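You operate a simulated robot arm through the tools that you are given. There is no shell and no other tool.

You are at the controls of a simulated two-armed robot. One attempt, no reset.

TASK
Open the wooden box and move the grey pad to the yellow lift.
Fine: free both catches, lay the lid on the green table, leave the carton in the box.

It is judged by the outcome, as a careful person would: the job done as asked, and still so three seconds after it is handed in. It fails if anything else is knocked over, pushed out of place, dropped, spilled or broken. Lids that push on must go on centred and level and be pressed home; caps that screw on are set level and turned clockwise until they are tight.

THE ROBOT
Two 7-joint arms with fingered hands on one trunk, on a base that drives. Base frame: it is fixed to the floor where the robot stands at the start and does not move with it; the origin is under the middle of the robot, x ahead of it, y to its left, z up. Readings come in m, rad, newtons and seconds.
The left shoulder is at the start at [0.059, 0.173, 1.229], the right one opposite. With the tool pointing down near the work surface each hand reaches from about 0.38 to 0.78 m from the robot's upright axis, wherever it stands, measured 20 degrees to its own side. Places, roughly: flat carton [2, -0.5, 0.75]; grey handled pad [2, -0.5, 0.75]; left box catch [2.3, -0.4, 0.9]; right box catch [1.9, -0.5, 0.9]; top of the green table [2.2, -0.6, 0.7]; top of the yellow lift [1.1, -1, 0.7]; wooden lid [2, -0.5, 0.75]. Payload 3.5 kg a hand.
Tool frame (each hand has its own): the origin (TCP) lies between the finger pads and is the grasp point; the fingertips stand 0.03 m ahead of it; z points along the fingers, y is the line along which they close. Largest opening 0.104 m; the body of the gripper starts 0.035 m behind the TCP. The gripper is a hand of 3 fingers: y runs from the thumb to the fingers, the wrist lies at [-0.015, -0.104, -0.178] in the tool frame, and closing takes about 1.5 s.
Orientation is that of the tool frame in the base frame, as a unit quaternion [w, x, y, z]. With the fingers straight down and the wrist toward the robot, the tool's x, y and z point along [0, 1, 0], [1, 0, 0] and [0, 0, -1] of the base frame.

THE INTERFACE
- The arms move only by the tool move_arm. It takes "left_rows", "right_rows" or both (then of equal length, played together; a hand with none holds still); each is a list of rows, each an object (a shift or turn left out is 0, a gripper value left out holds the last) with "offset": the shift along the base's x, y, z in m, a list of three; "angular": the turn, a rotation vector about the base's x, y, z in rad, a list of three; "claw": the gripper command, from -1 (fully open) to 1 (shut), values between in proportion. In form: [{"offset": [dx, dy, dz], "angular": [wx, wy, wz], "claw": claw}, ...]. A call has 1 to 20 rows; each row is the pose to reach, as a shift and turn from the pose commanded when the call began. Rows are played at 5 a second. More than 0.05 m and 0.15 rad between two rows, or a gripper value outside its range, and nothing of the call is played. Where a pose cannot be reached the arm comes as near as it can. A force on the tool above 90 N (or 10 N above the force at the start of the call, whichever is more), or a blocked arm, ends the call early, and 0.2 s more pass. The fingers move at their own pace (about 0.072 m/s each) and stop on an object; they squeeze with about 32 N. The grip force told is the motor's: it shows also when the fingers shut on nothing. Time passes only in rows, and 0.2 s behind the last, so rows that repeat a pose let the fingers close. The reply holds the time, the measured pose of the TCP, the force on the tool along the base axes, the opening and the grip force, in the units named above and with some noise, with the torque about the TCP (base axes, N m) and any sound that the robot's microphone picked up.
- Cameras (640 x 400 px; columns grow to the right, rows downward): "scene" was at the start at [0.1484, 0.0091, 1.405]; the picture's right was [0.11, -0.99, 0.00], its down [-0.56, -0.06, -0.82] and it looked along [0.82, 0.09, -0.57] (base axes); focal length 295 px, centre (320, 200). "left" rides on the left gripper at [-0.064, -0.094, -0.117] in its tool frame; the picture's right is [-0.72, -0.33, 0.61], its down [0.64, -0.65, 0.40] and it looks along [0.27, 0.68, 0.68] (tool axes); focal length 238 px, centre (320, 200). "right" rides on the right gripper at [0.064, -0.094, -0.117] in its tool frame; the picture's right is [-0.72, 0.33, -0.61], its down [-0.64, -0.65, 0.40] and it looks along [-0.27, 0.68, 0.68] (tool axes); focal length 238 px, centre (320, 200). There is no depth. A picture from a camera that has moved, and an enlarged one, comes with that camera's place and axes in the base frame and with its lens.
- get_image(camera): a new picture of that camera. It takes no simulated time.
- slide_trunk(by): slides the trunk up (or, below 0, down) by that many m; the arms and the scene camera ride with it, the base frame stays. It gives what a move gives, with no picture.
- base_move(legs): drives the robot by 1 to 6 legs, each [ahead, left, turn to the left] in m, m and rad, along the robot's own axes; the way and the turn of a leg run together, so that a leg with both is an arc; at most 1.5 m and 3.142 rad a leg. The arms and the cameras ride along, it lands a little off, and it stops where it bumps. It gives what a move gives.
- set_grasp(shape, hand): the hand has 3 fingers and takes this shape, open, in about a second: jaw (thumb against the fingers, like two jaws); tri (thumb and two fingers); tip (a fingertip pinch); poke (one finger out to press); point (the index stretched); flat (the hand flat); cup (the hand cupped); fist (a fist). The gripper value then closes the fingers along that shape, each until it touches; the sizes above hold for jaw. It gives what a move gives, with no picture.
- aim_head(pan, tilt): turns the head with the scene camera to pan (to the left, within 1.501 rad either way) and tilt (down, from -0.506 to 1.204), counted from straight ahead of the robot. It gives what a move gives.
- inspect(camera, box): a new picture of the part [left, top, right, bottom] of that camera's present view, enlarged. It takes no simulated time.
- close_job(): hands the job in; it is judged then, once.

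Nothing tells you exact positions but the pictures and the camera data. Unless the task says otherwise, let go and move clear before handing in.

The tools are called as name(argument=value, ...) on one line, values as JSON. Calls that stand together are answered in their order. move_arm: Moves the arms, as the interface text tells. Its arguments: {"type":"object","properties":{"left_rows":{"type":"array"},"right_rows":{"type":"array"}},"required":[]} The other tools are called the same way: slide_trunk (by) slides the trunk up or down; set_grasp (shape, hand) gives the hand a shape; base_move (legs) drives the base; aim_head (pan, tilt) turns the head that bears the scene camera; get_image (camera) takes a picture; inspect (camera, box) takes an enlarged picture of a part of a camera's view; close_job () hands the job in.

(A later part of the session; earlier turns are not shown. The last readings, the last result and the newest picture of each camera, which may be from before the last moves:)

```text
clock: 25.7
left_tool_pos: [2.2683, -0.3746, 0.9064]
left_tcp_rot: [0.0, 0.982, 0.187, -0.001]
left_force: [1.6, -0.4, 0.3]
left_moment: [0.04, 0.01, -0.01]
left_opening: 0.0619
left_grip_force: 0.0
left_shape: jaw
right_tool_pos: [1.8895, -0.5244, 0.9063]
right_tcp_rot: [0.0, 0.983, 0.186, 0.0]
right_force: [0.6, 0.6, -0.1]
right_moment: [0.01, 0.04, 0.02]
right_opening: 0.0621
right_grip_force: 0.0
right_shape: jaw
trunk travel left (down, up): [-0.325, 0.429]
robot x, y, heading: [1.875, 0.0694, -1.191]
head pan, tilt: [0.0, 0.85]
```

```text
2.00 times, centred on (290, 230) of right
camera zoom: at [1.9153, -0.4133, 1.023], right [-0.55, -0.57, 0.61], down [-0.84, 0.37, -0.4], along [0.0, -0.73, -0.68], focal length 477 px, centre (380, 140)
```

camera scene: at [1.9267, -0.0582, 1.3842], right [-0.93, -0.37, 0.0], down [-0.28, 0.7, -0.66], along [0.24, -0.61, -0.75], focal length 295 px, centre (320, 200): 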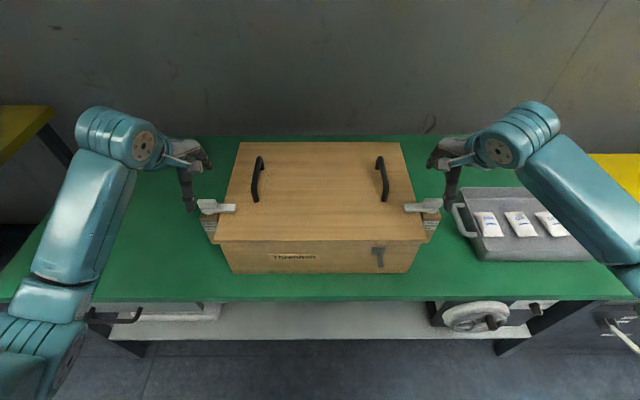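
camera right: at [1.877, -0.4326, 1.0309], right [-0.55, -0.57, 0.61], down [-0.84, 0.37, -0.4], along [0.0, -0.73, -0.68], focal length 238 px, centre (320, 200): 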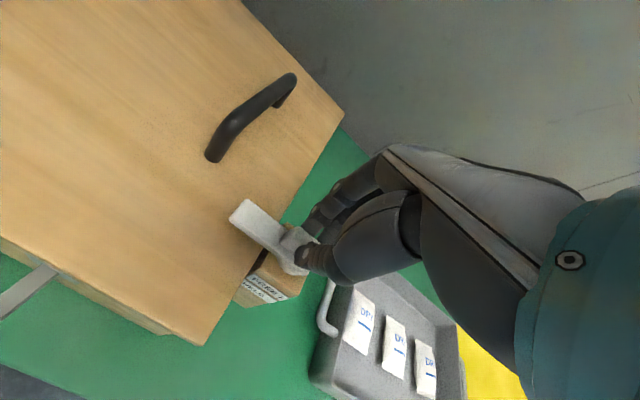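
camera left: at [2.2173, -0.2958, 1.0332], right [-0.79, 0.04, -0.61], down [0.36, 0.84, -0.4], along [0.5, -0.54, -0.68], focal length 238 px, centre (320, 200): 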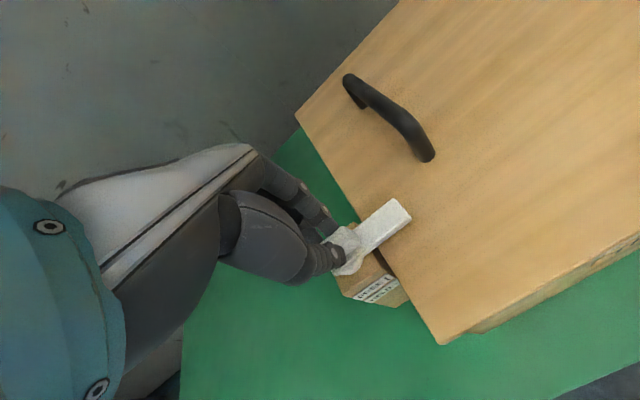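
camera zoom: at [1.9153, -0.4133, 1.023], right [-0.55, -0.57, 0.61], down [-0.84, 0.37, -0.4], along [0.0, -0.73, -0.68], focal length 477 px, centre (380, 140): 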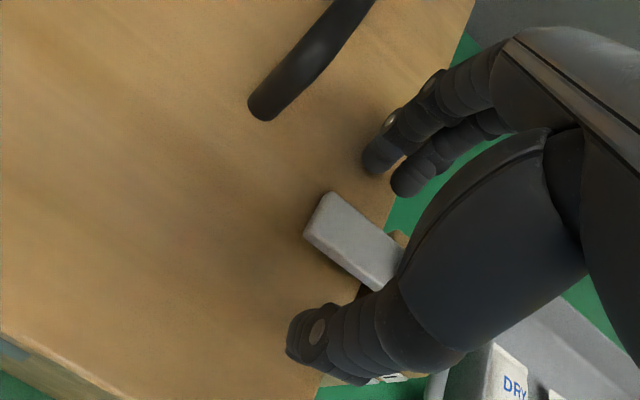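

move_arm(right_rows=[{"claw": 0.2}, {"claw": 0.5}, {"claw": 1}, {"claw": 1}, {"claw": 1}, {"claw": 1}, {"claw": 1}], left_rows=[{"claw": 0.2}, {"claw": 0.5}, {"claw": 1}, {"claw": 1}, {"claw": 1}, {"claw": 1}, {"claw": 1}])

inspect(camera="right", box=[180, 130, 400, 330])

inspect(camera="left", box=[240, 130, 460, 330])

```text
clock: 27.3
left_tool_pos: [2.2697, -0.3748, 0.9085]
left_tcp_rot: [0.0, 0.982, 0.187, 0.0]
left_force: [0.9, 0.3, -0.2]
left_moment: [0.0, 0.01, -0.02]
left_opening: 0.0001
left_grip_force: 31.9
left_shape: jaw
right_tool_pos: [1.8892, -0.5248, 0.9068]
right_tcp_rot: [0.0, 0.983, 0.186, 0.0]
right_force: [-0.5, 0.4, -0.3]
right_moment: [-0.04, 0.02, 0.03]
right_opening: 0.0
right_grip_force: 31.5
right_shape: jaw
trunk travel left (down, up): [-0.325, 0.429]
robot x, y, heading: [1.8768, 0.0709, -1.194]
head pan, tilt: [0.0, 0.85]
```

```text
2.00 times, centred on (290, 230) of right
camera zoom: at [1.9153, -0.4132, 1.023], right [-0.55, -0.57, 0.61], down [-0.84, 0.37, -0.4], along [0.0, -0.73, -0.68], focal length 477 px, centre (380, 140)
```

zoom: 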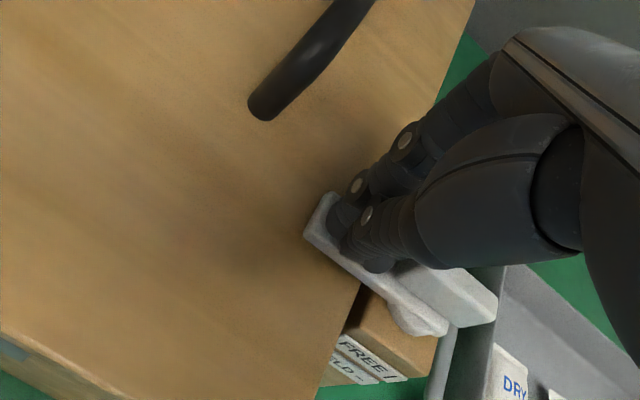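

```text
2.00 times, centred on (350, 230) of left
camera zoom: at [2.1758, -0.3106, 1.0252], right [-0.79, 0.04, -0.61], down [0.36, 0.84, -0.4], along [0.5, -0.54, -0.68], focal length 477 px, centre (260, 140)
```

zoom: 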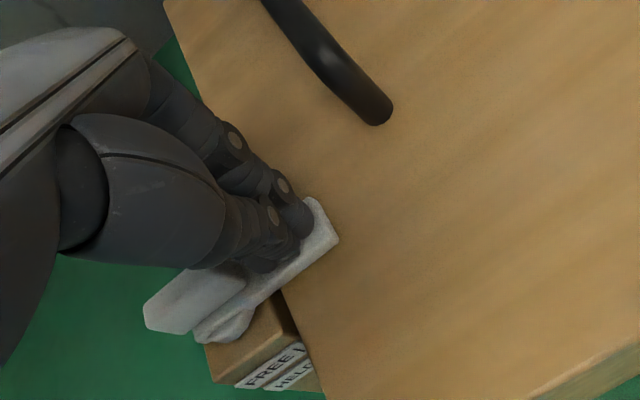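

The fingers closed above the bar, so the bar top is lower than I estimated. I'll open, lower in small steps to beside the bars, and close again.

move_arm(right_rows=[{"claw": 0.2}, {"claw": -0.2}, {"claw": -0.2}, {"claw": -0.2}, {"offset": [0, 0, -0.004]}, {"offset": [0, 0, -0.008]}, {"offset": [0, 0, -0.01]}, {"offset": [0, 0, -0.01]}], left_rows=[{"claw": 0.2}, {"claw": -0.2}, {"claw": -0.2}, {"claw": -0.2}, {"offset": [0, 0, -0.004]}, {"offset": [0, 0, -0.008]}, {"offset": [0, 0, -0.01]}, {"offset": [0, 0, -0.01]}])

move_arm(right_rows=[{"claw": 0.2}, {"claw": 0.5}, {"claw": 1}, {"claw": 1}, {"claw": 1}, {"claw": 1}, {"claw": 1}], left_rows=[{"claw": 0.2}, {"claw": 0.5}, {"claw": 1}, {"claw": 1}, {"claw": 1}, {"claw": 1}, {"claw": 1}])

inspect(camera="right", box=[180, 130, 400, 330])

inspect(camera="left", box=[240, 130, 460, 330])

```text
clock: 29.1
left_tool_pos: [2.2691, -0.3737, 0.8966]
left_tcp_rot: [0.001, 0.982, 0.187, 0.001]
left_force: [0.2, 0.0, 0.9]
left_moment: [0.06, 0.03, -0.01]
left_opening: 0.0619
left_grip_force: 0.0
left_shape: jaw
right_tool_pos: [1.8898, -0.5252, 0.8959]
right_tcp_rot: [-0.001, 0.982, 0.187, 0.0]
right_force: [0.0, -0.6, 0.3]
right_moment: [0.01, 0.03, 0.01]
right_opening: 0.0619
right_grip_force: 0.0
right_shape: jaw
trunk travel left (down, up): [-0.325, 0.429]
robot x, y, heading: [1.8707, 0.0676, -1.198]
head pan, tilt: [0.0, 0.85]
```

```text
clock: 30.7
left_tool_pos: [2.2689, -0.3748, 0.9006]
left_tcp_rot: [0.004, 0.982, 0.188, 0.001]
left_force: [-0.3, 4.0, 30.4]
left_moment: [0.07, 0.0, 0.24]
left_opening: 0.0144
left_grip_force: 31.8
left_shape: jaw
right_tool_pos: [1.8886, -0.525, 0.8983]
right_tcp_rot: [0.001, 0.982, 0.186, 0.0]
right_force: [4.3, -5.1, -4.8]
right_moment: [-0.01, -0.04, 0.07]
right_opening: 0.0173
right_grip_force: 31.7
right_shape: jaw
trunk travel left (down, up): [-0.325, 0.429]
robot x, y, heading: [1.8768, 0.0696, -1.196]
head pan, tilt: [0.0, 0.85]
```

```text
2.00 times, centred on (290, 230) of right
camera zoom: at [1.9142, -0.4129, 1.0138], right [-0.55, -0.57, 0.61], down [-0.84, 0.37, -0.41], along [0.0, -0.74, -0.68], focal length 477 px, centre (380, 140)
```

zoom: 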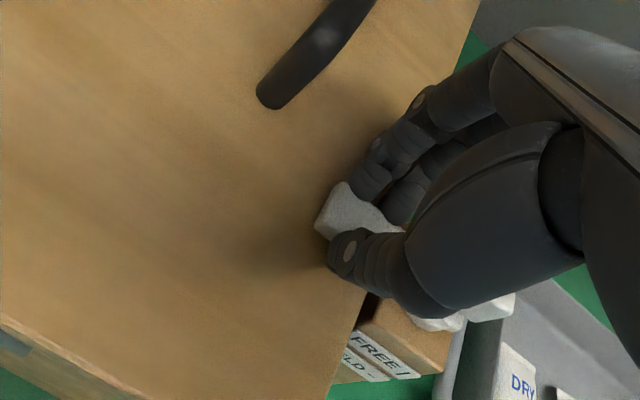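

```text
2.00 times, centred on (350, 230) of left
camera zoom: at [2.1755, -0.3099, 1.0184], right [-0.79, 0.03, -0.62], down [0.36, 0.84, -0.41], along [0.5, -0.54, -0.67], focal length 477 px, centre (260, 140)
```

zoom: 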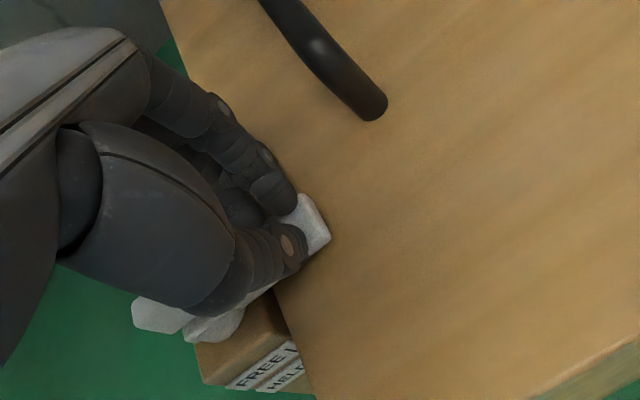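

The bars are now held at about 15 mm opening, out on the arm. I'll swing them about their pivots toward me in a small arc and watch the force.

move_arm(right_rows=[{"offset": [-0.0027, 0.0049, 0.001], "angular": [0, 0, 0.13]}, {"offset": [-0.0061, 0.0094, 0.001], "angular": [0, 0, 0.26]}, {"offset": [-0.01, 0.0134, 0.001], "angular": [0, 0, 0.39]}], left_rows=[{"offset": [-0.0017, 0.0055, 0.002], "angular": [0, 0, -0.13]}, {"offset": [-0.0025, 0.0111, 0.002], "angular": [0, 0, -0.26]}, {"offset": [-0.0027, 0.0168, 0.002], "angular": [0, 0, -0.39]}])

inspect(camera="right", box=[180, 130, 400, 330])

inspect(camera="left", box=[240, 130, 460, 330])

inspect(camera="scene", box=[160, 130, 480, 240])

```text
clock: 31.5
left_tool_pos: [2.272, -0.367, 0.9018]
left_tcp_rot: [0.008, 1.0, -0.005, 0.003]
left_force: [18.6, -33.6, 16.9]
left_moment: [-1.42, -0.57, 0.48]
left_opening: 0.0148
left_grip_force: 31.6
left_shape: jaw
right_tool_pos: [1.8826, -0.5208, 0.9021]
right_tcp_rot: [0.009, 0.928, 0.372, 0.001]
right_force: [10.9, -35.2, 16.8]
right_moment: [-1.34, -0.65, -0.46]
right_opening: 0.0171
right_grip_force: 31.8
right_shape: jaw
trunk travel left (down, up): [-0.325, 0.429]
robot x, y, heading: [1.8733, 0.0701, -1.195]
head pan, tilt: [0.0, 0.85]
```

```text
2.00 times, centred on (290, 230) of right
camera zoom: at [1.8626, -0.4072, 1.0163], right [-0.3, -0.72, 0.62], down [-0.91, 0.02, -0.41], along [0.28, -0.69, -0.67], focal length 477 px, centre (380, 140)
```

zoom: 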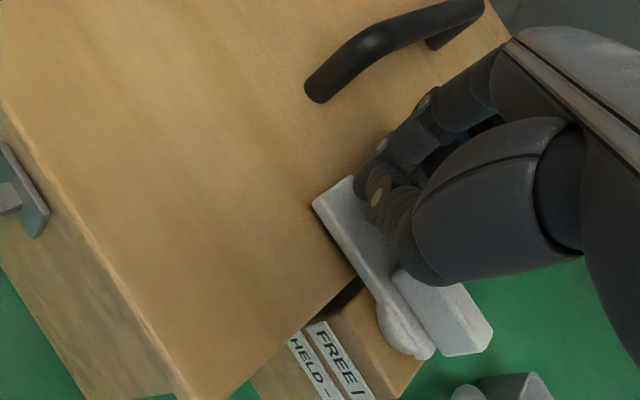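

```text
2.00 times, centred on (350, 230) of left
camera zoom: at [2.2094, -0.2693, 1.0184], right [-0.71, 0.32, -0.62], down [0.65, 0.64, -0.41], along [0.27, -0.7, -0.67], focal length 477 px, centre (260, 140)
```

zoom: 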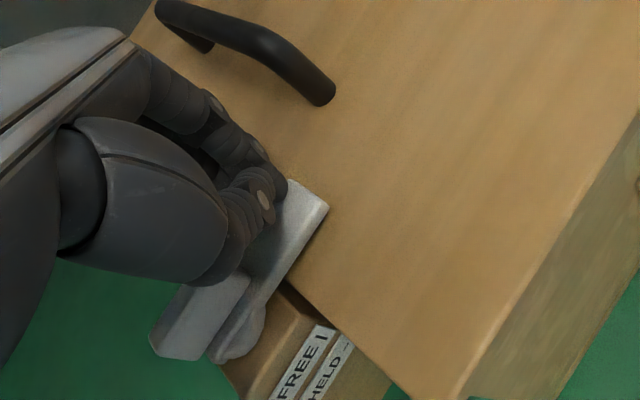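

```text
2.00 times, centred on (320, 185) of scene
camera zoom: at [1.9293, -0.0642, 1.3837], right [-0.93, -0.37, 0.0], down [-0.28, 0.7, -0.66], along [0.24, -0.61, -0.75], focal length 590 px, centre (320, 230)
```

zoom: 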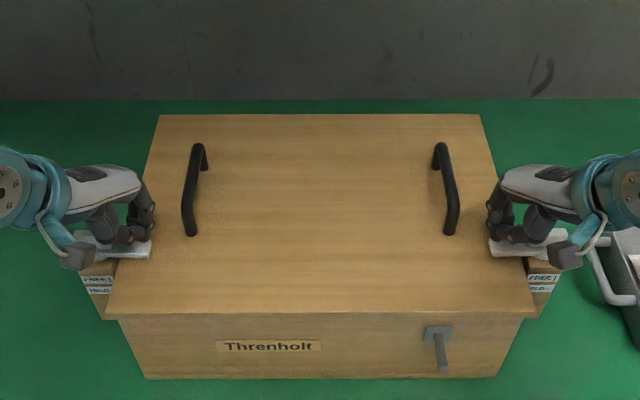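

At about 35 N the bars won't move toward me, so that way is probably a stop. I'll return and try swinging the free ends away from me.

move_arm(right_rows=[{"offset": [0.0039, -0.004, 0], "angular": [0, 0, -0.13]}, {"offset": [0.0073, -0.0085, 0], "angular": [0, 0, -0.26]}, {"offset": [0.01, -0.0134, 0], "angular": [0, 0, -0.39]}, {"offset": [0.0121, -0.0186, 0], "angular": [0, 0, -0.52]}, {"offset": [0.0135, -0.024, 0], "angular": [0, 0, -0.65]}, {"offset": [0.0142, -0.0296, 0], "angular": [0, 0, -0.78]}], left_rows=[{"offset": [0.0002, -0.0057, 0], "angular": [0, 0, 0.13]}, {"offset": [0.001, -0.0113, 0], "angular": [0, 0, 0.26]}, {"offset": [0.0027, -0.0168, 0], "angular": [0, 0, 0.39]}, {"offset": [0.005, -0.0221, 0], "angular": [0, 0, 0.52]}, {"offset": [0.008, -0.0269, 0], "angular": [0, 0, 0.65]}, {"offset": [0.0116, -0.0314, 0], "angular": [0, 0, 0.78]}])

inspect(camera="right", box=[180, 130, 400, 330])

inspect(camera="left", box=[240, 130, 460, 330])

inspect(camera="scene", box=[160, 130, 480, 240])

```text
clock: 32.9
left_tool_pos: [2.2782, -0.3893, 0.8956]
left_tcp_rot: [-0.003, 0.927, 0.374, 0.0]
left_force: [-0.1, -3.2, 0.8]
left_moment: [-0.1, -0.04, -0.1]
left_opening: 0.0124
left_grip_force: 31.7
left_shape: jaw
right_tool_pos: [1.8949, -0.5404, 0.8942]
right_tcp_rot: [-0.003, 1.0, -0.008, -0.001]
right_force: [2.5, -2.1, -0.6]
right_moment: [-0.04, -0.05, 0.07]
right_opening: 0.0142
right_grip_force: 32.4
right_shape: jaw
trunk travel left (down, up): [-0.325, 0.429]
robot x, y, heading: [1.8751, 0.0705, -1.193]
head pan, tilt: [0.0, 0.85]
```

```text
2.00 times, centred on (290, 230) of right
camera zoom: at [1.9608, -0.4486, 1.0112], right [-0.72, -0.32, 0.61], down [-0.63, 0.67, -0.4], along [-0.28, -0.67, -0.68], focal length 477 px, centre (380, 140)
```

zoom: 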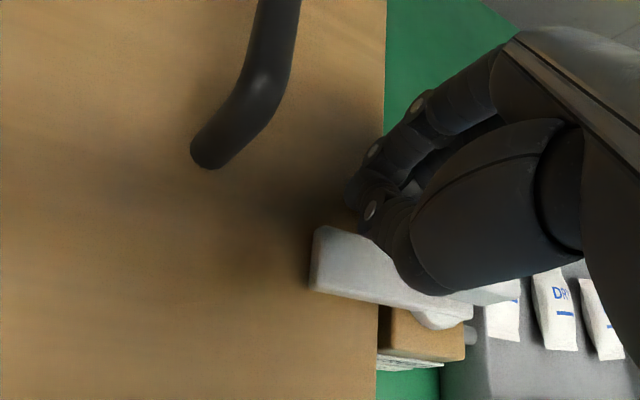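

```text
2.00 times, centred on (350, 230) of left
camera zoom: at [2.1678, -0.3654, 1.0145], right [-0.75, -0.26, -0.61], down [0.01, 0.92, -0.4], along [0.67, -0.3, -0.68], focal length 477 px, centre (260, 140)
```

zoom: 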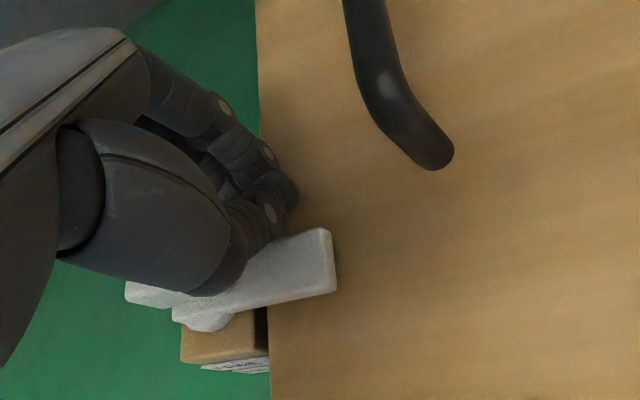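

```text
2.00 times, centred on (320, 185) of scene
camera zoom: at [1.9271, -0.0593, 1.3836], right [-0.93, -0.37, 0.0], down [-0.28, 0.7, -0.66], along [0.24, -0.61, -0.75], focal length 590 px, centre (320, 230)
```

zoom: 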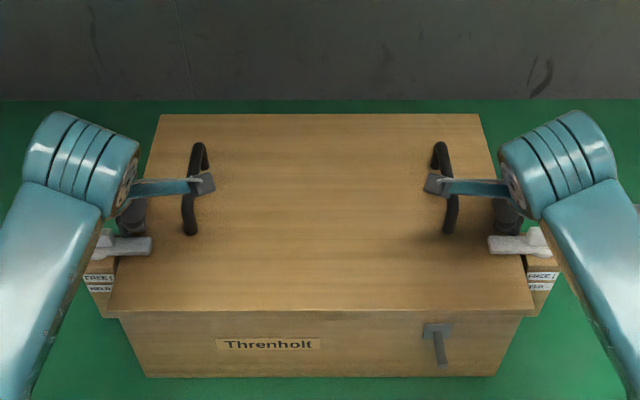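

inspect(camera="scene", box=[390, 170, 460, 225])

inspect(camera="scene", box=[180, 170, 250, 225])

inspect(camera="right", box=[260, 200, 360, 270])

inspect(camera="left", box=[280, 200, 400, 290])

```text
7.27 times, centred on (425, 198) of scene
camera zoom: at [1.9271, -0.0593, 1.3836], right [-0.93, -0.37, 0.0], down [-0.28, 0.7, -0.66], along [0.24, -0.61, -0.75], focal length 2146 px, centre (-444, 218)
```

zoom: 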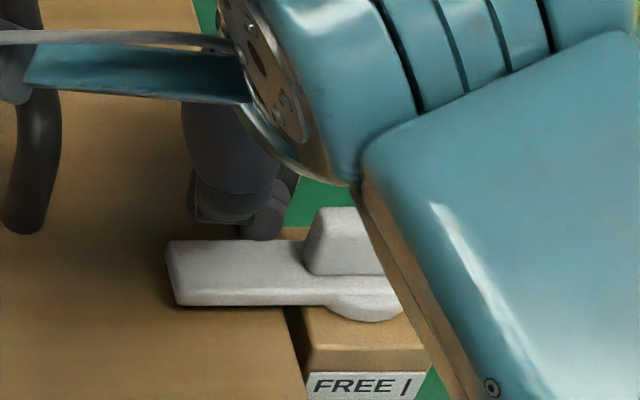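

```text
7.27 times, centred on (215, 198) of scene
camera zoom: at [1.9271, -0.0593, 1.3836], right [-0.93, -0.37, 0.0], down [-0.28, 0.7, -0.66], along [0.24, -0.61, -0.75], focal length 2146 px, centre (1084, 218)
```

zoom: 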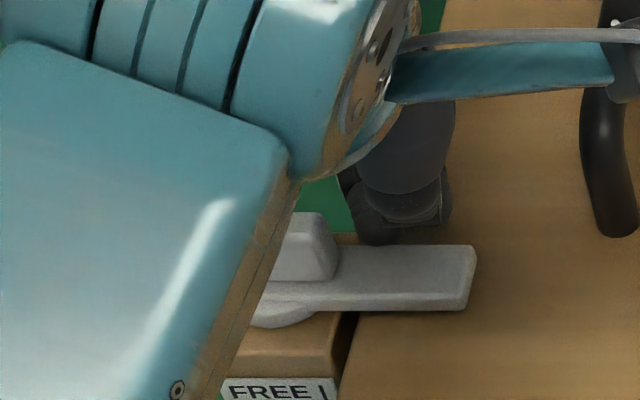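

```text
5.71 times, centred on (310, 235) of right
camera zoom: at [1.9608, -0.4486, 1.0112], right [-0.72, -0.32, 0.61], down [-0.63, 0.67, -0.4], along [-0.28, -0.67, -0.68], focal length 1362 px, centre (377, 0)
```

zoom: 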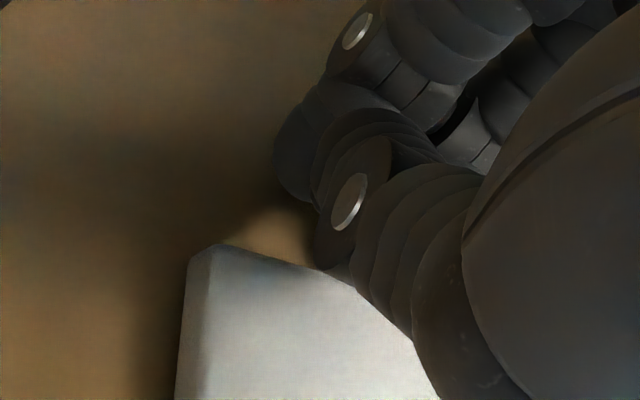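

```text
4.44 times, centred on (340, 245) of left
camera zoom: at [2.1678, -0.3654, 1.0145], right [-0.75, -0.26, -0.61], down [0.01, 0.92, -0.4], along [0.67, -0.3, -0.68], focal length 1059 px, centre (231, 0)
```

zoom: 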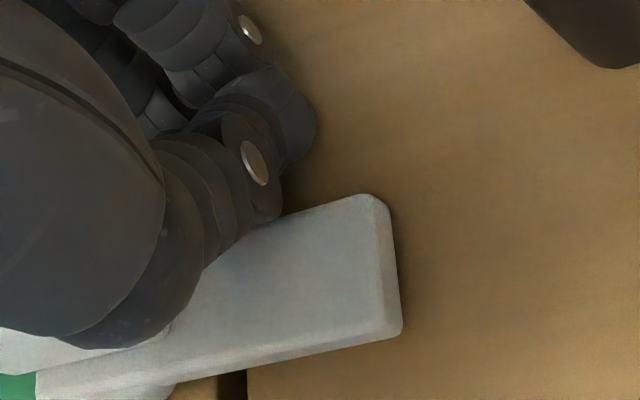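

The bars haven't moved; the thumbs just rode over them. I'll lift, bring the closed fingertips down on the near side of each bar's free end with more depth, and push away.

move_arm(right_rows=[{"offset": [0, 0, 0.02], "angular": [0, 0, 0.1], "claw": 1}, {"offset": [0, 0, 0.04], "angular": [0, 0, 0.2]}, {"offset": [-0.004, 0.022, 0.04], "angular": [0, 0, 0.3]}, {"offset": [-0.0083, 0.0455, 0.04], "angular": [0, 0, 0.39]}, {"offset": [-0.0083, 0.0455, 0.02], "angular": [0, 0, 0.39]}, {"offset": [-0.0083, 0.0455, 0.005], "angular": [0, 0, 0.39]}, {"offset": [-0.0083, 0.0455, 0.0], "angular": [0, 0, 0.39]}, {"offset": [-0.0083, 0.0455, 0.0], "angular": [0, 0, 0.39]}], left_rows=[{"offset": [0, 0, 0.02], "angular": [0, 0, -0.1], "claw": 1}, {"offset": [0, 0, 0.04], "angular": [0, 0, -0.2]}, {"offset": [-0.012, 0.021, 0.04], "angular": [0, 0, -0.3]}, {"offset": [-0.0239, 0.0421, 0.04], "angular": [0, 0, -0.39]}, {"offset": [-0.0239, 0.0421, 0.02], "angular": [0, 0, -0.39]}, {"offset": [-0.0239, 0.0421, 0.005], "angular": [0, 0, -0.39]}, {"offset": [-0.0239, 0.0421, 0.0], "angular": [0, 0, -0.39]}, {"offset": [-0.0239, 0.0421, 0.0], "angular": [0, 0, -0.39]}])

inspect(camera="scene", box=[390, 160, 460, 225])

inspect(camera="right", box=[200, 150, 380, 290])

inspect(camera="left", box=[260, 150, 440, 290])

```text
clock: 34.7
left_tool_pos: [2.2559, -0.3486, 0.8983]
left_tcp_rot: [-0.001, 0.982, 0.187, 0.001]
left_force: [-0.2, -0.1, 0.2]
left_moment: [0.04, 0.03, 0.0]
left_opening: 0.012
left_grip_force: 32.4
left_shape: jaw
right_tool_pos: [1.8849, -0.4959, 0.8966]
right_tcp_rot: [-0.001, 0.982, 0.187, 0.0]
right_force: [-0.6, 0.6, 0.8]
right_moment: [-0.03, -0.02, -0.01]
right_opening: 0.014
right_grip_force: 32.1
right_shape: jaw
trunk travel left (down, up): [-0.325, 0.429]
robot x, y, heading: [1.8755, 0.069, -1.198]
head pan, tilt: [0.0, 0.85]
```

```text
6.15 times, centred on (425, 192) of scene
camera zoom: at [1.9267, -0.0582, 1.3841], right [-0.93, -0.37, 0.0], down [-0.28, 0.7, -0.66], along [0.24, -0.61, -0.75], focal length 1816 px, centre (-326, 246)
```

zoom: 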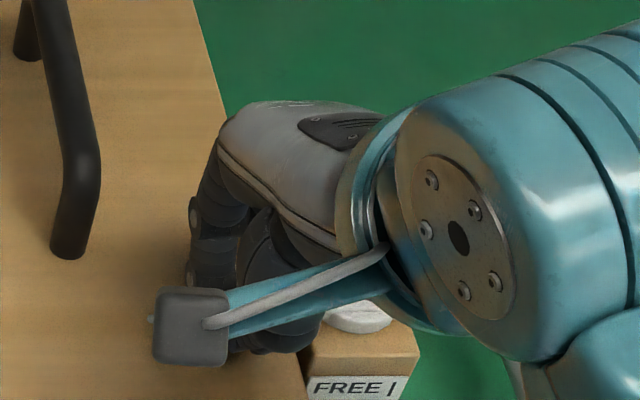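

```text
2.86 times, centred on (290, 220) of right
camera zoom: at [1.9106, -0.3846, 1.014], right [-0.55, -0.57, 0.61], down [-0.84, 0.37, -0.4], along [0.0, -0.73, -0.68], focal length 681 px, centre (406, 143)
```

zoom: 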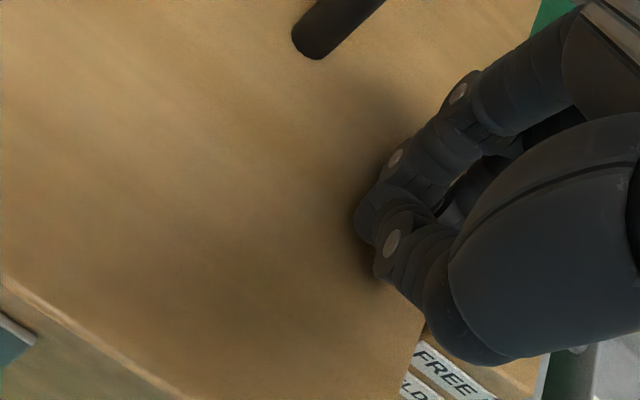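

```text
2.86 times, centred on (350, 220) of left
camera zoom: at [2.1622, -0.2833, 1.0168], right [-0.79, 0.04, -0.61], down [0.36, 0.84, -0.4], along [0.5, -0.54, -0.68], focal length 681 px, centre (234, 143)
```

zoom: 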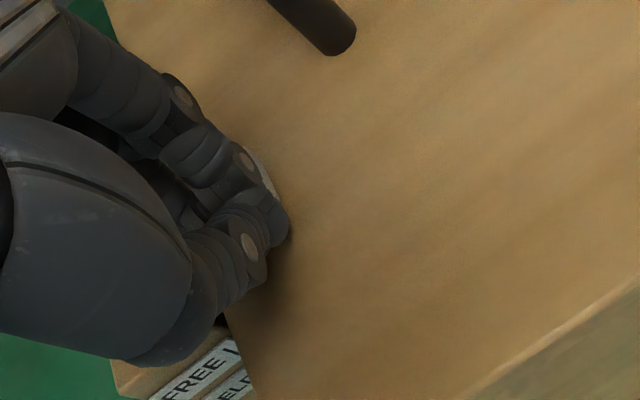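

The closed tips are now on the near side of the bars. I'll lower in fine steps to find the lid surface.

move_arm(right_rows=[{"offset": [0, 0, -0.003]}, {"offset": [0, 0, -0.006]}, {"offset": [0, 0, -0.006]}], left_rows=[{"offset": [0, 0, -0.003]}, {"offset": [0, 0, -0.006]}, {"offset": [0, 0, -0.006]}])

inspect(camera="right", box=[200, 150, 380, 290])

```text
clock: 35.5
left_tool_pos: [2.2562, -0.3476, 0.8946]
left_tcp_rot: [0.0, 0.983, 0.186, 0.0]
left_force: [0.5, 1.2, 1.5]
left_moment: [0.0, 0.0, 0.0]
left_opening: 0.0117
left_grip_force: 32.1
left_shape: jaw
right_tool_pos: [1.8858, -0.496, 0.8934]
right_tcp_rot: [0.001, 0.982, 0.187, 0.0]
right_force: [0.9, 0.5, 6.3]
right_moment: [-0.15, -0.05, 0.05]
right_opening: 0.014
right_grip_force: 32.0
right_shape: jaw
trunk travel left (down, up): [-0.325, 0.429]
robot x, y, heading: [1.877, 0.0713, -1.193]
head pan, tilt: [0.0, 0.85]
```

```text
2.86 times, centred on (290, 220) of right
camera zoom: at [1.9107, -0.3843, 1.0095], right [-0.55, -0.57, 0.61], down [-0.83, 0.37, -0.41], along [0.0, -0.74, -0.68], focal length 681 px, centre (406, 143)
```

zoom: 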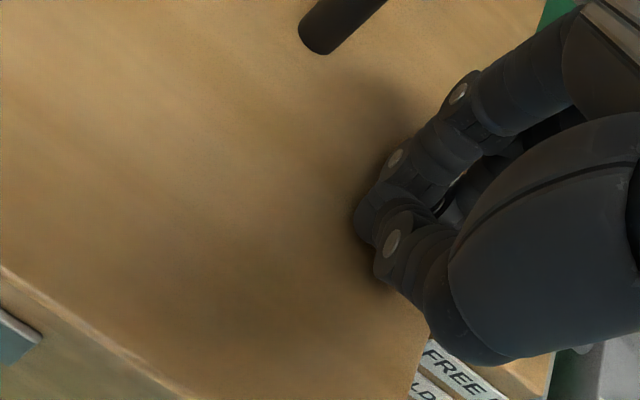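

I've found the lid surface at about z 0.863. With the tips just above it, I'll push the bars' free ends away from me along an arc.

move_arm(right_rows=[{"offset": [0.0032, -0.0149, 0.002]}, {"offset": [0.0082, -0.0206, 0.002], "angular": [0, 0, -0.15]}, {"offset": [0.0122, -0.0272, 0.002], "angular": [0, 0, -0.3]}, {"offset": [0.0122, -0.0272, 0.002], "angular": [0, 0, -0.3]}], left_rows=[{"offset": [0.0078, -0.013, 0.002]}, {"offset": [0.0082, -0.0206, 0.002], "angular": [0, 0, 0.15]}, {"offset": [0.0098, -0.0282, 0.002], "angular": [0, 0, 0.3]}, {"offset": [0.0098, -0.0282, 0.002], "angular": [0, 0, 0.3]}])

inspect(camera="right", box=[200, 150, 380, 290])

inspect(camera="left", box=[260, 150, 440, 290])

inspect(camera="scene", box=[160, 130, 480, 240])

```text
clock: 36.5
left_tool_pos: [2.2647, -0.3768, 0.8962]
left_tcp_rot: [0.0, 0.943, 0.332, 0.0]
left_force: [0.3, -0.8, -0.8]
left_moment: [0.04, -0.02, 0.04]
left_opening: 0.0118
left_grip_force: 32.4
left_shape: jaw
right_tool_pos: [1.8993, -0.5243, 0.8933]
right_tcp_rot: [0.0, 0.999, 0.036, 0.0]
right_force: [0.0, 0.6, 3.2]
right_moment: [-0.06, 0.04, 0.0]
right_opening: 0.014
right_grip_force: 32.4
right_shape: jaw
trunk travel left (down, up): [-0.325, 0.429]
robot x, y, heading: [1.877, 0.0716, -1.195]
head pan, tilt: [0.0, 0.85]
```

```text
2.86 times, centred on (290, 220) of right
camera zoom: at [1.9559, -0.4254, 1.0103], right [-0.69, -0.38, 0.61], down [-0.69, 0.6, -0.4], along [-0.22, -0.7, -0.68], focal length 681 px, centre (406, 143)
```

zoom: 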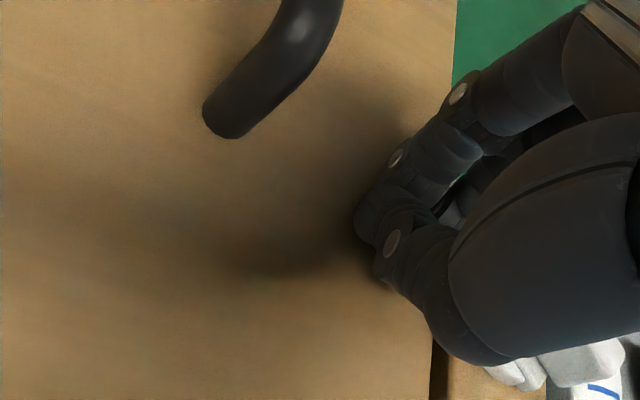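

```text
2.86 times, centred on (350, 220) of left
camera zoom: at [2.1564, -0.3421, 1.0134], right [-0.76, -0.2, -0.61], down [0.09, 0.91, -0.4], along [0.64, -0.36, -0.68], focal length 681 px, centre (234, 143)
```

zoom: 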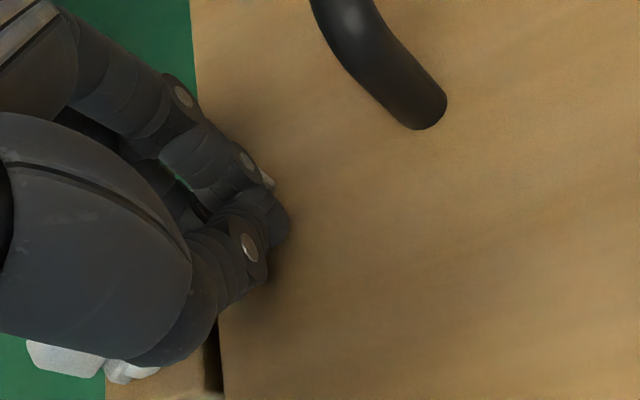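

```text
2.00 times, centred on (320, 185) of scene
camera zoom: at [1.9268, -0.058, 1.3841], right [-0.93, -0.37, 0.0], down [-0.28, 0.7, -0.66], along [0.24, -0.61, -0.75], focal length 590 px, centre (320, 230)
```

zoom: 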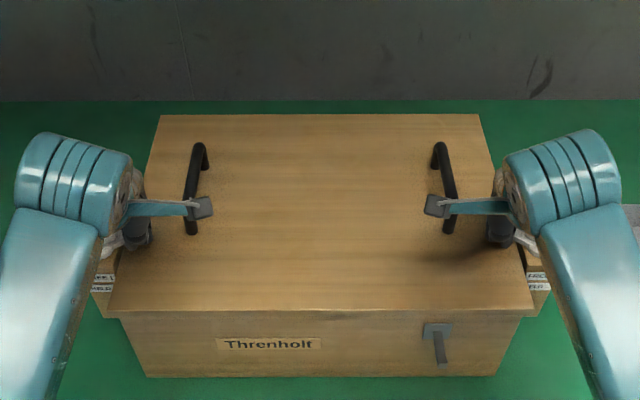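

Now the bars are turning, with almost no force. I'll keep sweeping them around the arc.

move_arm(right_rows=[{"offset": [0.0056, -0.0131, 0.001]}, {"offset": [0.0066, -0.0267, 0.001]}, {"offset": [0.004, -0.0399, 0.001]}, {"offset": [-0.0035, -0.0543, 0.001]}, {"offset": [-0.0035, -0.0543, 0.001]}], left_rows=[{"offset": [0.0048, -0.0133, 0.0]}, {"offset": [0.0134, -0.0239, 0.0]}, {"offset": [0.0244, -0.0319, 0.0]}, {"offset": [0.0397, -0.0373, 0.0]}, {"offset": [0.0397, -0.0373, 0.0]}])

inspect(camera="right", box=[200, 100, 420, 290])

inspect(camera="left", box=[220, 100, 440, 290])

inspect(camera="scene", box=[160, 130, 480, 240])

```text
clock: 37.7
left_tool_pos: [2.3034, -0.4132, 0.8954]
left_tcp_rot: [0.0, 0.944, 0.33, -0.001]
left_force: [-3.6, -1.1, 2.3]
left_moment: [-0.03, 0.06, -0.03]
left_opening: 0.0117
left_grip_force: 32.0
left_shape: jaw
right_tool_pos: [1.8948, -0.579, 0.8952]
right_tcp_rot: [0.0, 0.999, 0.039, 0.001]
right_force: [2.3, 0.4, 0.9]
right_moment: [-0.01, -0.07, 0.03]
right_opening: 0.0139
right_grip_force: 31.8
right_shape: jaw
trunk travel left (down, up): [-0.325, 0.429]
robot x, y, heading: [1.8752, 0.075, -1.197]
head pan, tilt: [0.0, 0.85]
```

```text
2.11 times, centred on (310, 195) of right
camera zoom: at [1.9516, -0.4796, 1.0111], right [-0.69, -0.38, 0.61], down [-0.69, 0.6, -0.4], along [-0.22, -0.7, -0.68], focal length 502 px, centre (341, 210)
```

zoom: 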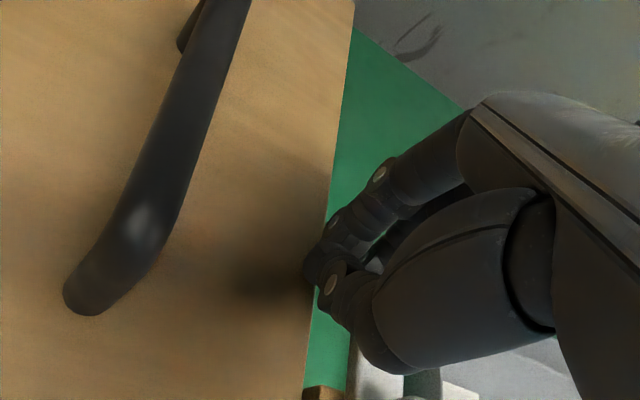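

```text
2.11 times, centred on (330, 195) of left
camera zoom: at [2.1961, -0.379, 1.0133], right [-0.77, -0.19, -0.61], down [0.09, 0.91, -0.41], along [0.64, -0.37, -0.68], focal length 502 px, centre (299, 210)
```

zoom: 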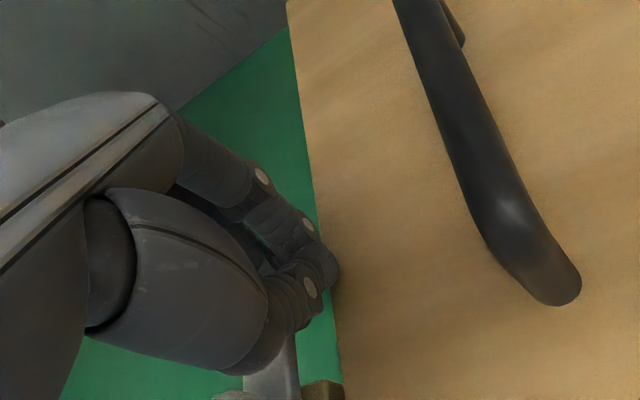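

```text
2.00 times, centred on (320, 185) of scene
camera zoom: at [1.9264, -0.0582, 1.3842], right [-0.93, -0.37, 0.0], down [-0.28, 0.7, -0.66], along [0.24, -0.61, -0.75], focal length 590 px, centre (320, 230)
```

zoom: 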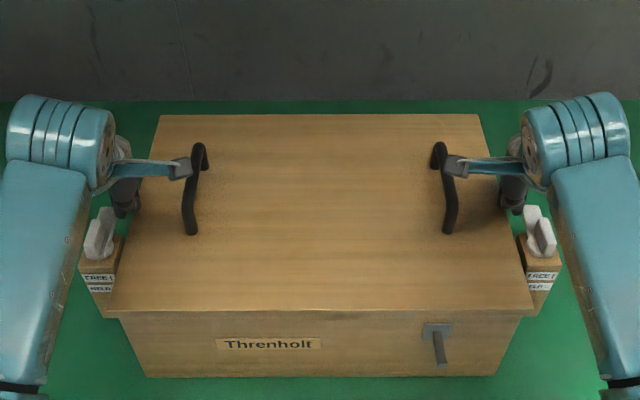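

Both bars are nearly in line with the box sides. I'll push a few more millimetres, then raise the hands clear and check.

move_arm(right_rows=[{"offset": [-0.0041, -0.0048, 0.0]}, {"offset": [-0.0085, -0.0066, 0.0]}, {"offset": [-0.0085, -0.0066, 0.0]}, {"offset": [0.005, 0.0, 0.03]}, {"offset": [0.02, 0.02, 0.07]}, {"offset": [0.02, 0.05, 0.11]}, {"offset": [0.02, 0.09, 0.14], "angular": [0, 0, 0.15]}, {"offset": [0.0, 0.12, 0.15], "angular": [0, 0, 0.3]}, {"offset": [0.0, 0.12, 0.15], "angular": [0, 0, 0.3], "claw": -1}], left_rows=[{"offset": [0.0063, -0.0006, 0.0]}, {"offset": [0.0107, 0.001, 0.0]}, {"offset": [0.0107, 0.001, 0.0]}, {"offset": [-0.005, 0.0, 0.03]}, {"offset": [-0.025, 0.01, 0.07]}, {"offset": [-0.035, 0.05, 0.11]}, {"offset": [-0.035, 0.09, 0.14], "angular": [0, 0, -0.15]}, {"offset": [-0.035, 0.12, 0.15], "angular": [0, 0, -0.3]}, {"offset": [-0.035, 0.12, 0.15], "angular": [0, 0, -0.3], "claw": -1}])

get_image(camera="scene")

get_image(camera="right")

get_image(camera="left")

inspect(camera="scene", box=[395, 160, 465, 225])

inspect(camera="scene", box=[175, 160, 245, 225])

```text
refused: row 6 steps farther than a row can; nothing moved
```

```text
taken
camera scene: at [1.9264, -0.0582, 1.3842], right [-0.93, -0.37, 0.0], down [-0.28, 0.7, -0.66], along [0.24, -0.61, -0.75], focal length 295 px, centre (320, 200)
```

scene: 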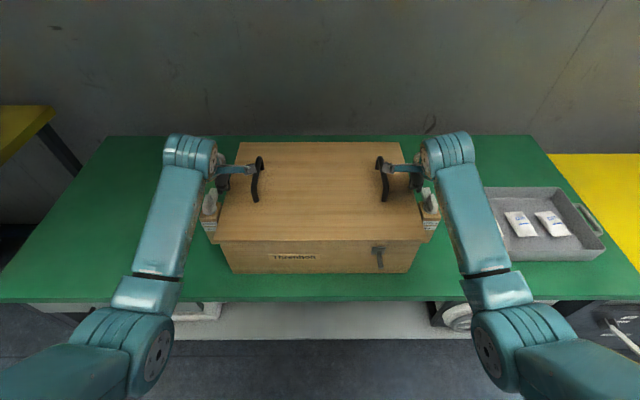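

```text
taken
camera right: at [1.9516, -0.4796, 1.0111], right [-0.69, -0.38, 0.61], down [-0.69, 0.6, -0.4], along [-0.22, -0.7, -0.68], focal length 238 px, centre (320, 200)
```

right: 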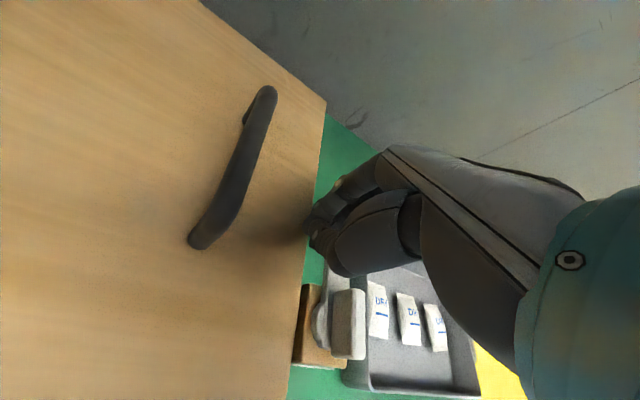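

```text
taken
camera left: at [2.1961, -0.379, 1.0133], right [-0.77, -0.19, -0.61], down [0.09, 0.91, -0.41], along [0.64, -0.37, -0.68], focal length 238 px, centre (320, 200)
```

left: 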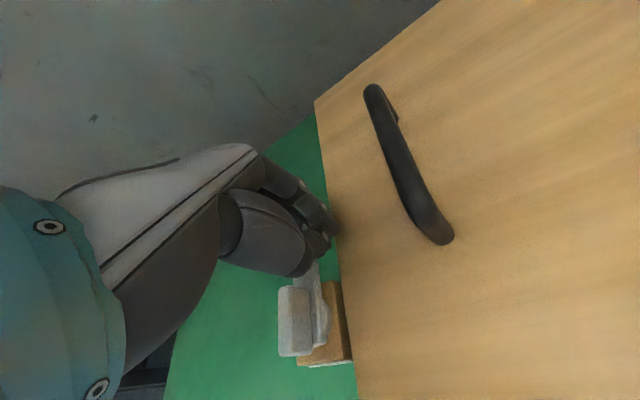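

```text
6.15 times, centred on (430, 192) of scene
camera zoom: at [1.9264, -0.0582, 1.3842], right [-0.93, -0.37, 0.0], down [-0.28, 0.7, -0.66], along [0.24, -0.61, -0.75], focal length 1816 px, centre (-357, 246)
```

zoom: 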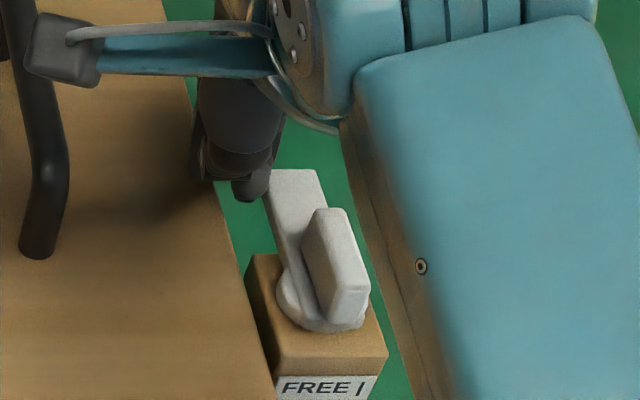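

```text
6.15 times, centred on (210, 192) of scene
camera zoom: at [1.9264, -0.0582, 1.3842], right [-0.93, -0.37, 0.0], down [-0.28, 0.7, -0.66], along [0.24, -0.61, -0.75], focal length 1816 px, centre (997, 246)
```

zoom: 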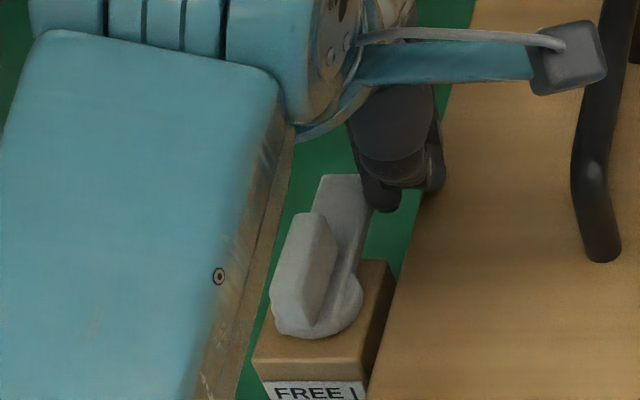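

The bars are clear of the lid and nearly parallel to its sides. I'll add a small final push and then raise with legal steps.

move_arm(right_rows=[{"offset": [-0.003, -0.003, 0.0]}, {"offset": [-0.005, -0.004, 0.0]}, {"offset": [0.005, 0.0, 0.03]}, {"offset": [0.015, 0.015, 0.06]}, {"offset": [0.015, 0.035, 0.1]}, {"offset": [0.015, 0.065, 0.13], "angular": [0, 0, 0.15]}, {"offset": [0.0, 0.1, 0.15], "angular": [0, 0, 0.3]}, {"offset": [0.0, 0.12, 0.15], "angular": [0, 0, 0.3], "claw": -1}, {"offset": [0.0, 0.12, 0.15], "angular": [0, 0, 0.3]}], left_rows=[{"offset": [0.005, -0.0006, 0.0]}, {"offset": [0.009, 0.0005, 0.0]}, {"offset": [-0.005, 0.0, 0.03]}, {"offset": [-0.018, 0.01, 0.06]}, {"offset": [-0.03, 0.035, 0.1]}, {"offset": [-0.035, 0.065, 0.13], "angular": [0, 0, -0.15]}, {"offset": [-0.035, 0.1, 0.15], "angular": [0, 0, -0.3]}, {"offset": [-0.035, 0.12, 0.15], "angular": [0, 0, -0.3], "claw": -1}, {"offset": [-0.035, 0.12, 0.15], "angular": [0, 0, -0.3]}])

get_image(camera="scene")

get_image(camera="right")

get_image(camera="left")

inspect(camera="scene", box=[190, 130, 450, 280])

```text
clock: 39.7
left_tool_pos: [2.2716, -0.2928, 1.0453]
left_tcp_rot: [0.0, 0.983, 0.186, 0.001]
left_force: [-0.1, -0.3, -0.1]
left_moment: [-0.01, -0.04, 0.03]
left_opening: 0.1036
left_grip_force: 0.1
left_shape: jaw
right_tool_pos: [1.8931, -0.4585, 1.0446]
right_tcp_rot: [0.0, 0.982, 0.186, 0.0]
right_force: [-0.5, -0.3, -0.6]
right_moment: [0.02, 0.01, 0.02]
right_opening: 0.1035
right_grip_force: 0.0
right_shape: jaw
trunk travel left (down, up): [-0.325, 0.429]
robot x, y, heading: [1.875, 0.0697, -1.197]
head pan, tilt: [0.0, 0.85]
```

```text
taken
camera scene: at [1.9253, -0.0591, 1.3841], right [-0.93, -0.37, 0.0], down [-0.27, 0.7, -0.66], along [0.24, -0.61, -0.75], focal length 295 px, centre (320, 200)
```

scene: 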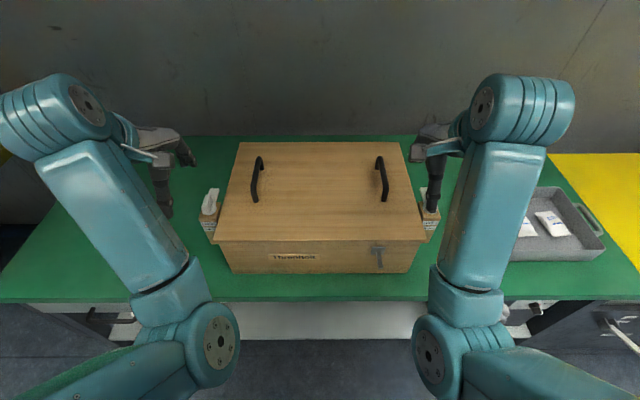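

```text
taken
camera right: at [1.9179, -0.3465, 1.1604], right [-0.55, -0.57, 0.61], down [-0.84, 0.37, -0.4], along [0.0, -0.73, -0.68], focal length 238 px, centre (320, 200)
```

right: 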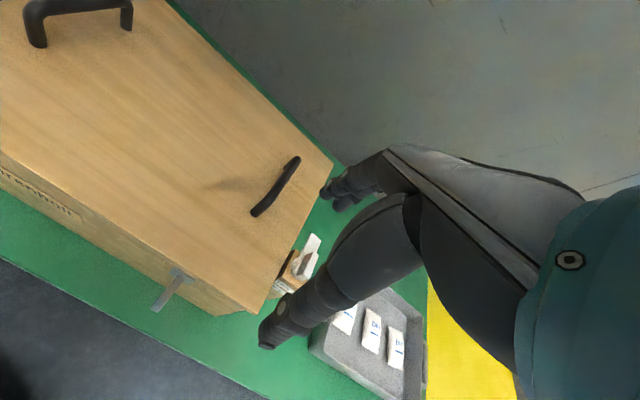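

```text
taken
camera left: at [2.1778, -0.2292, 1.1631], right [-0.79, 0.04, -0.61], down [0.36, 0.84, -0.4], along [0.5, -0.54, -0.68], focal length 238 px, centre (320, 200)
```

left: 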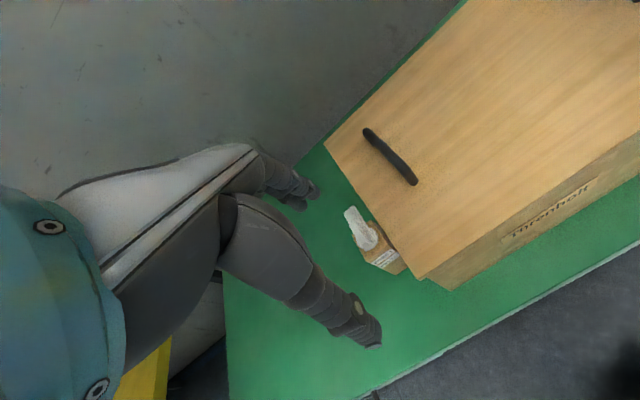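

```text
2.46 times, centred on (320, 205) of scene
camera zoom: at [1.9253, -0.0591, 1.3841], right [-0.93, -0.37, 0.0], down [-0.27, 0.7, -0.66], along [0.24, -0.61, -0.75], focal length 726 px, centre (320, 188)
```

zoom: 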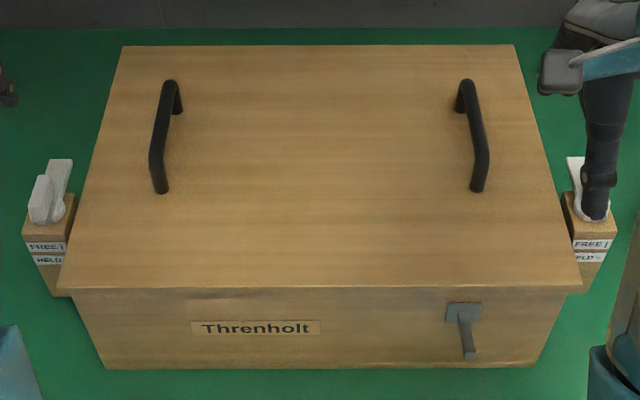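

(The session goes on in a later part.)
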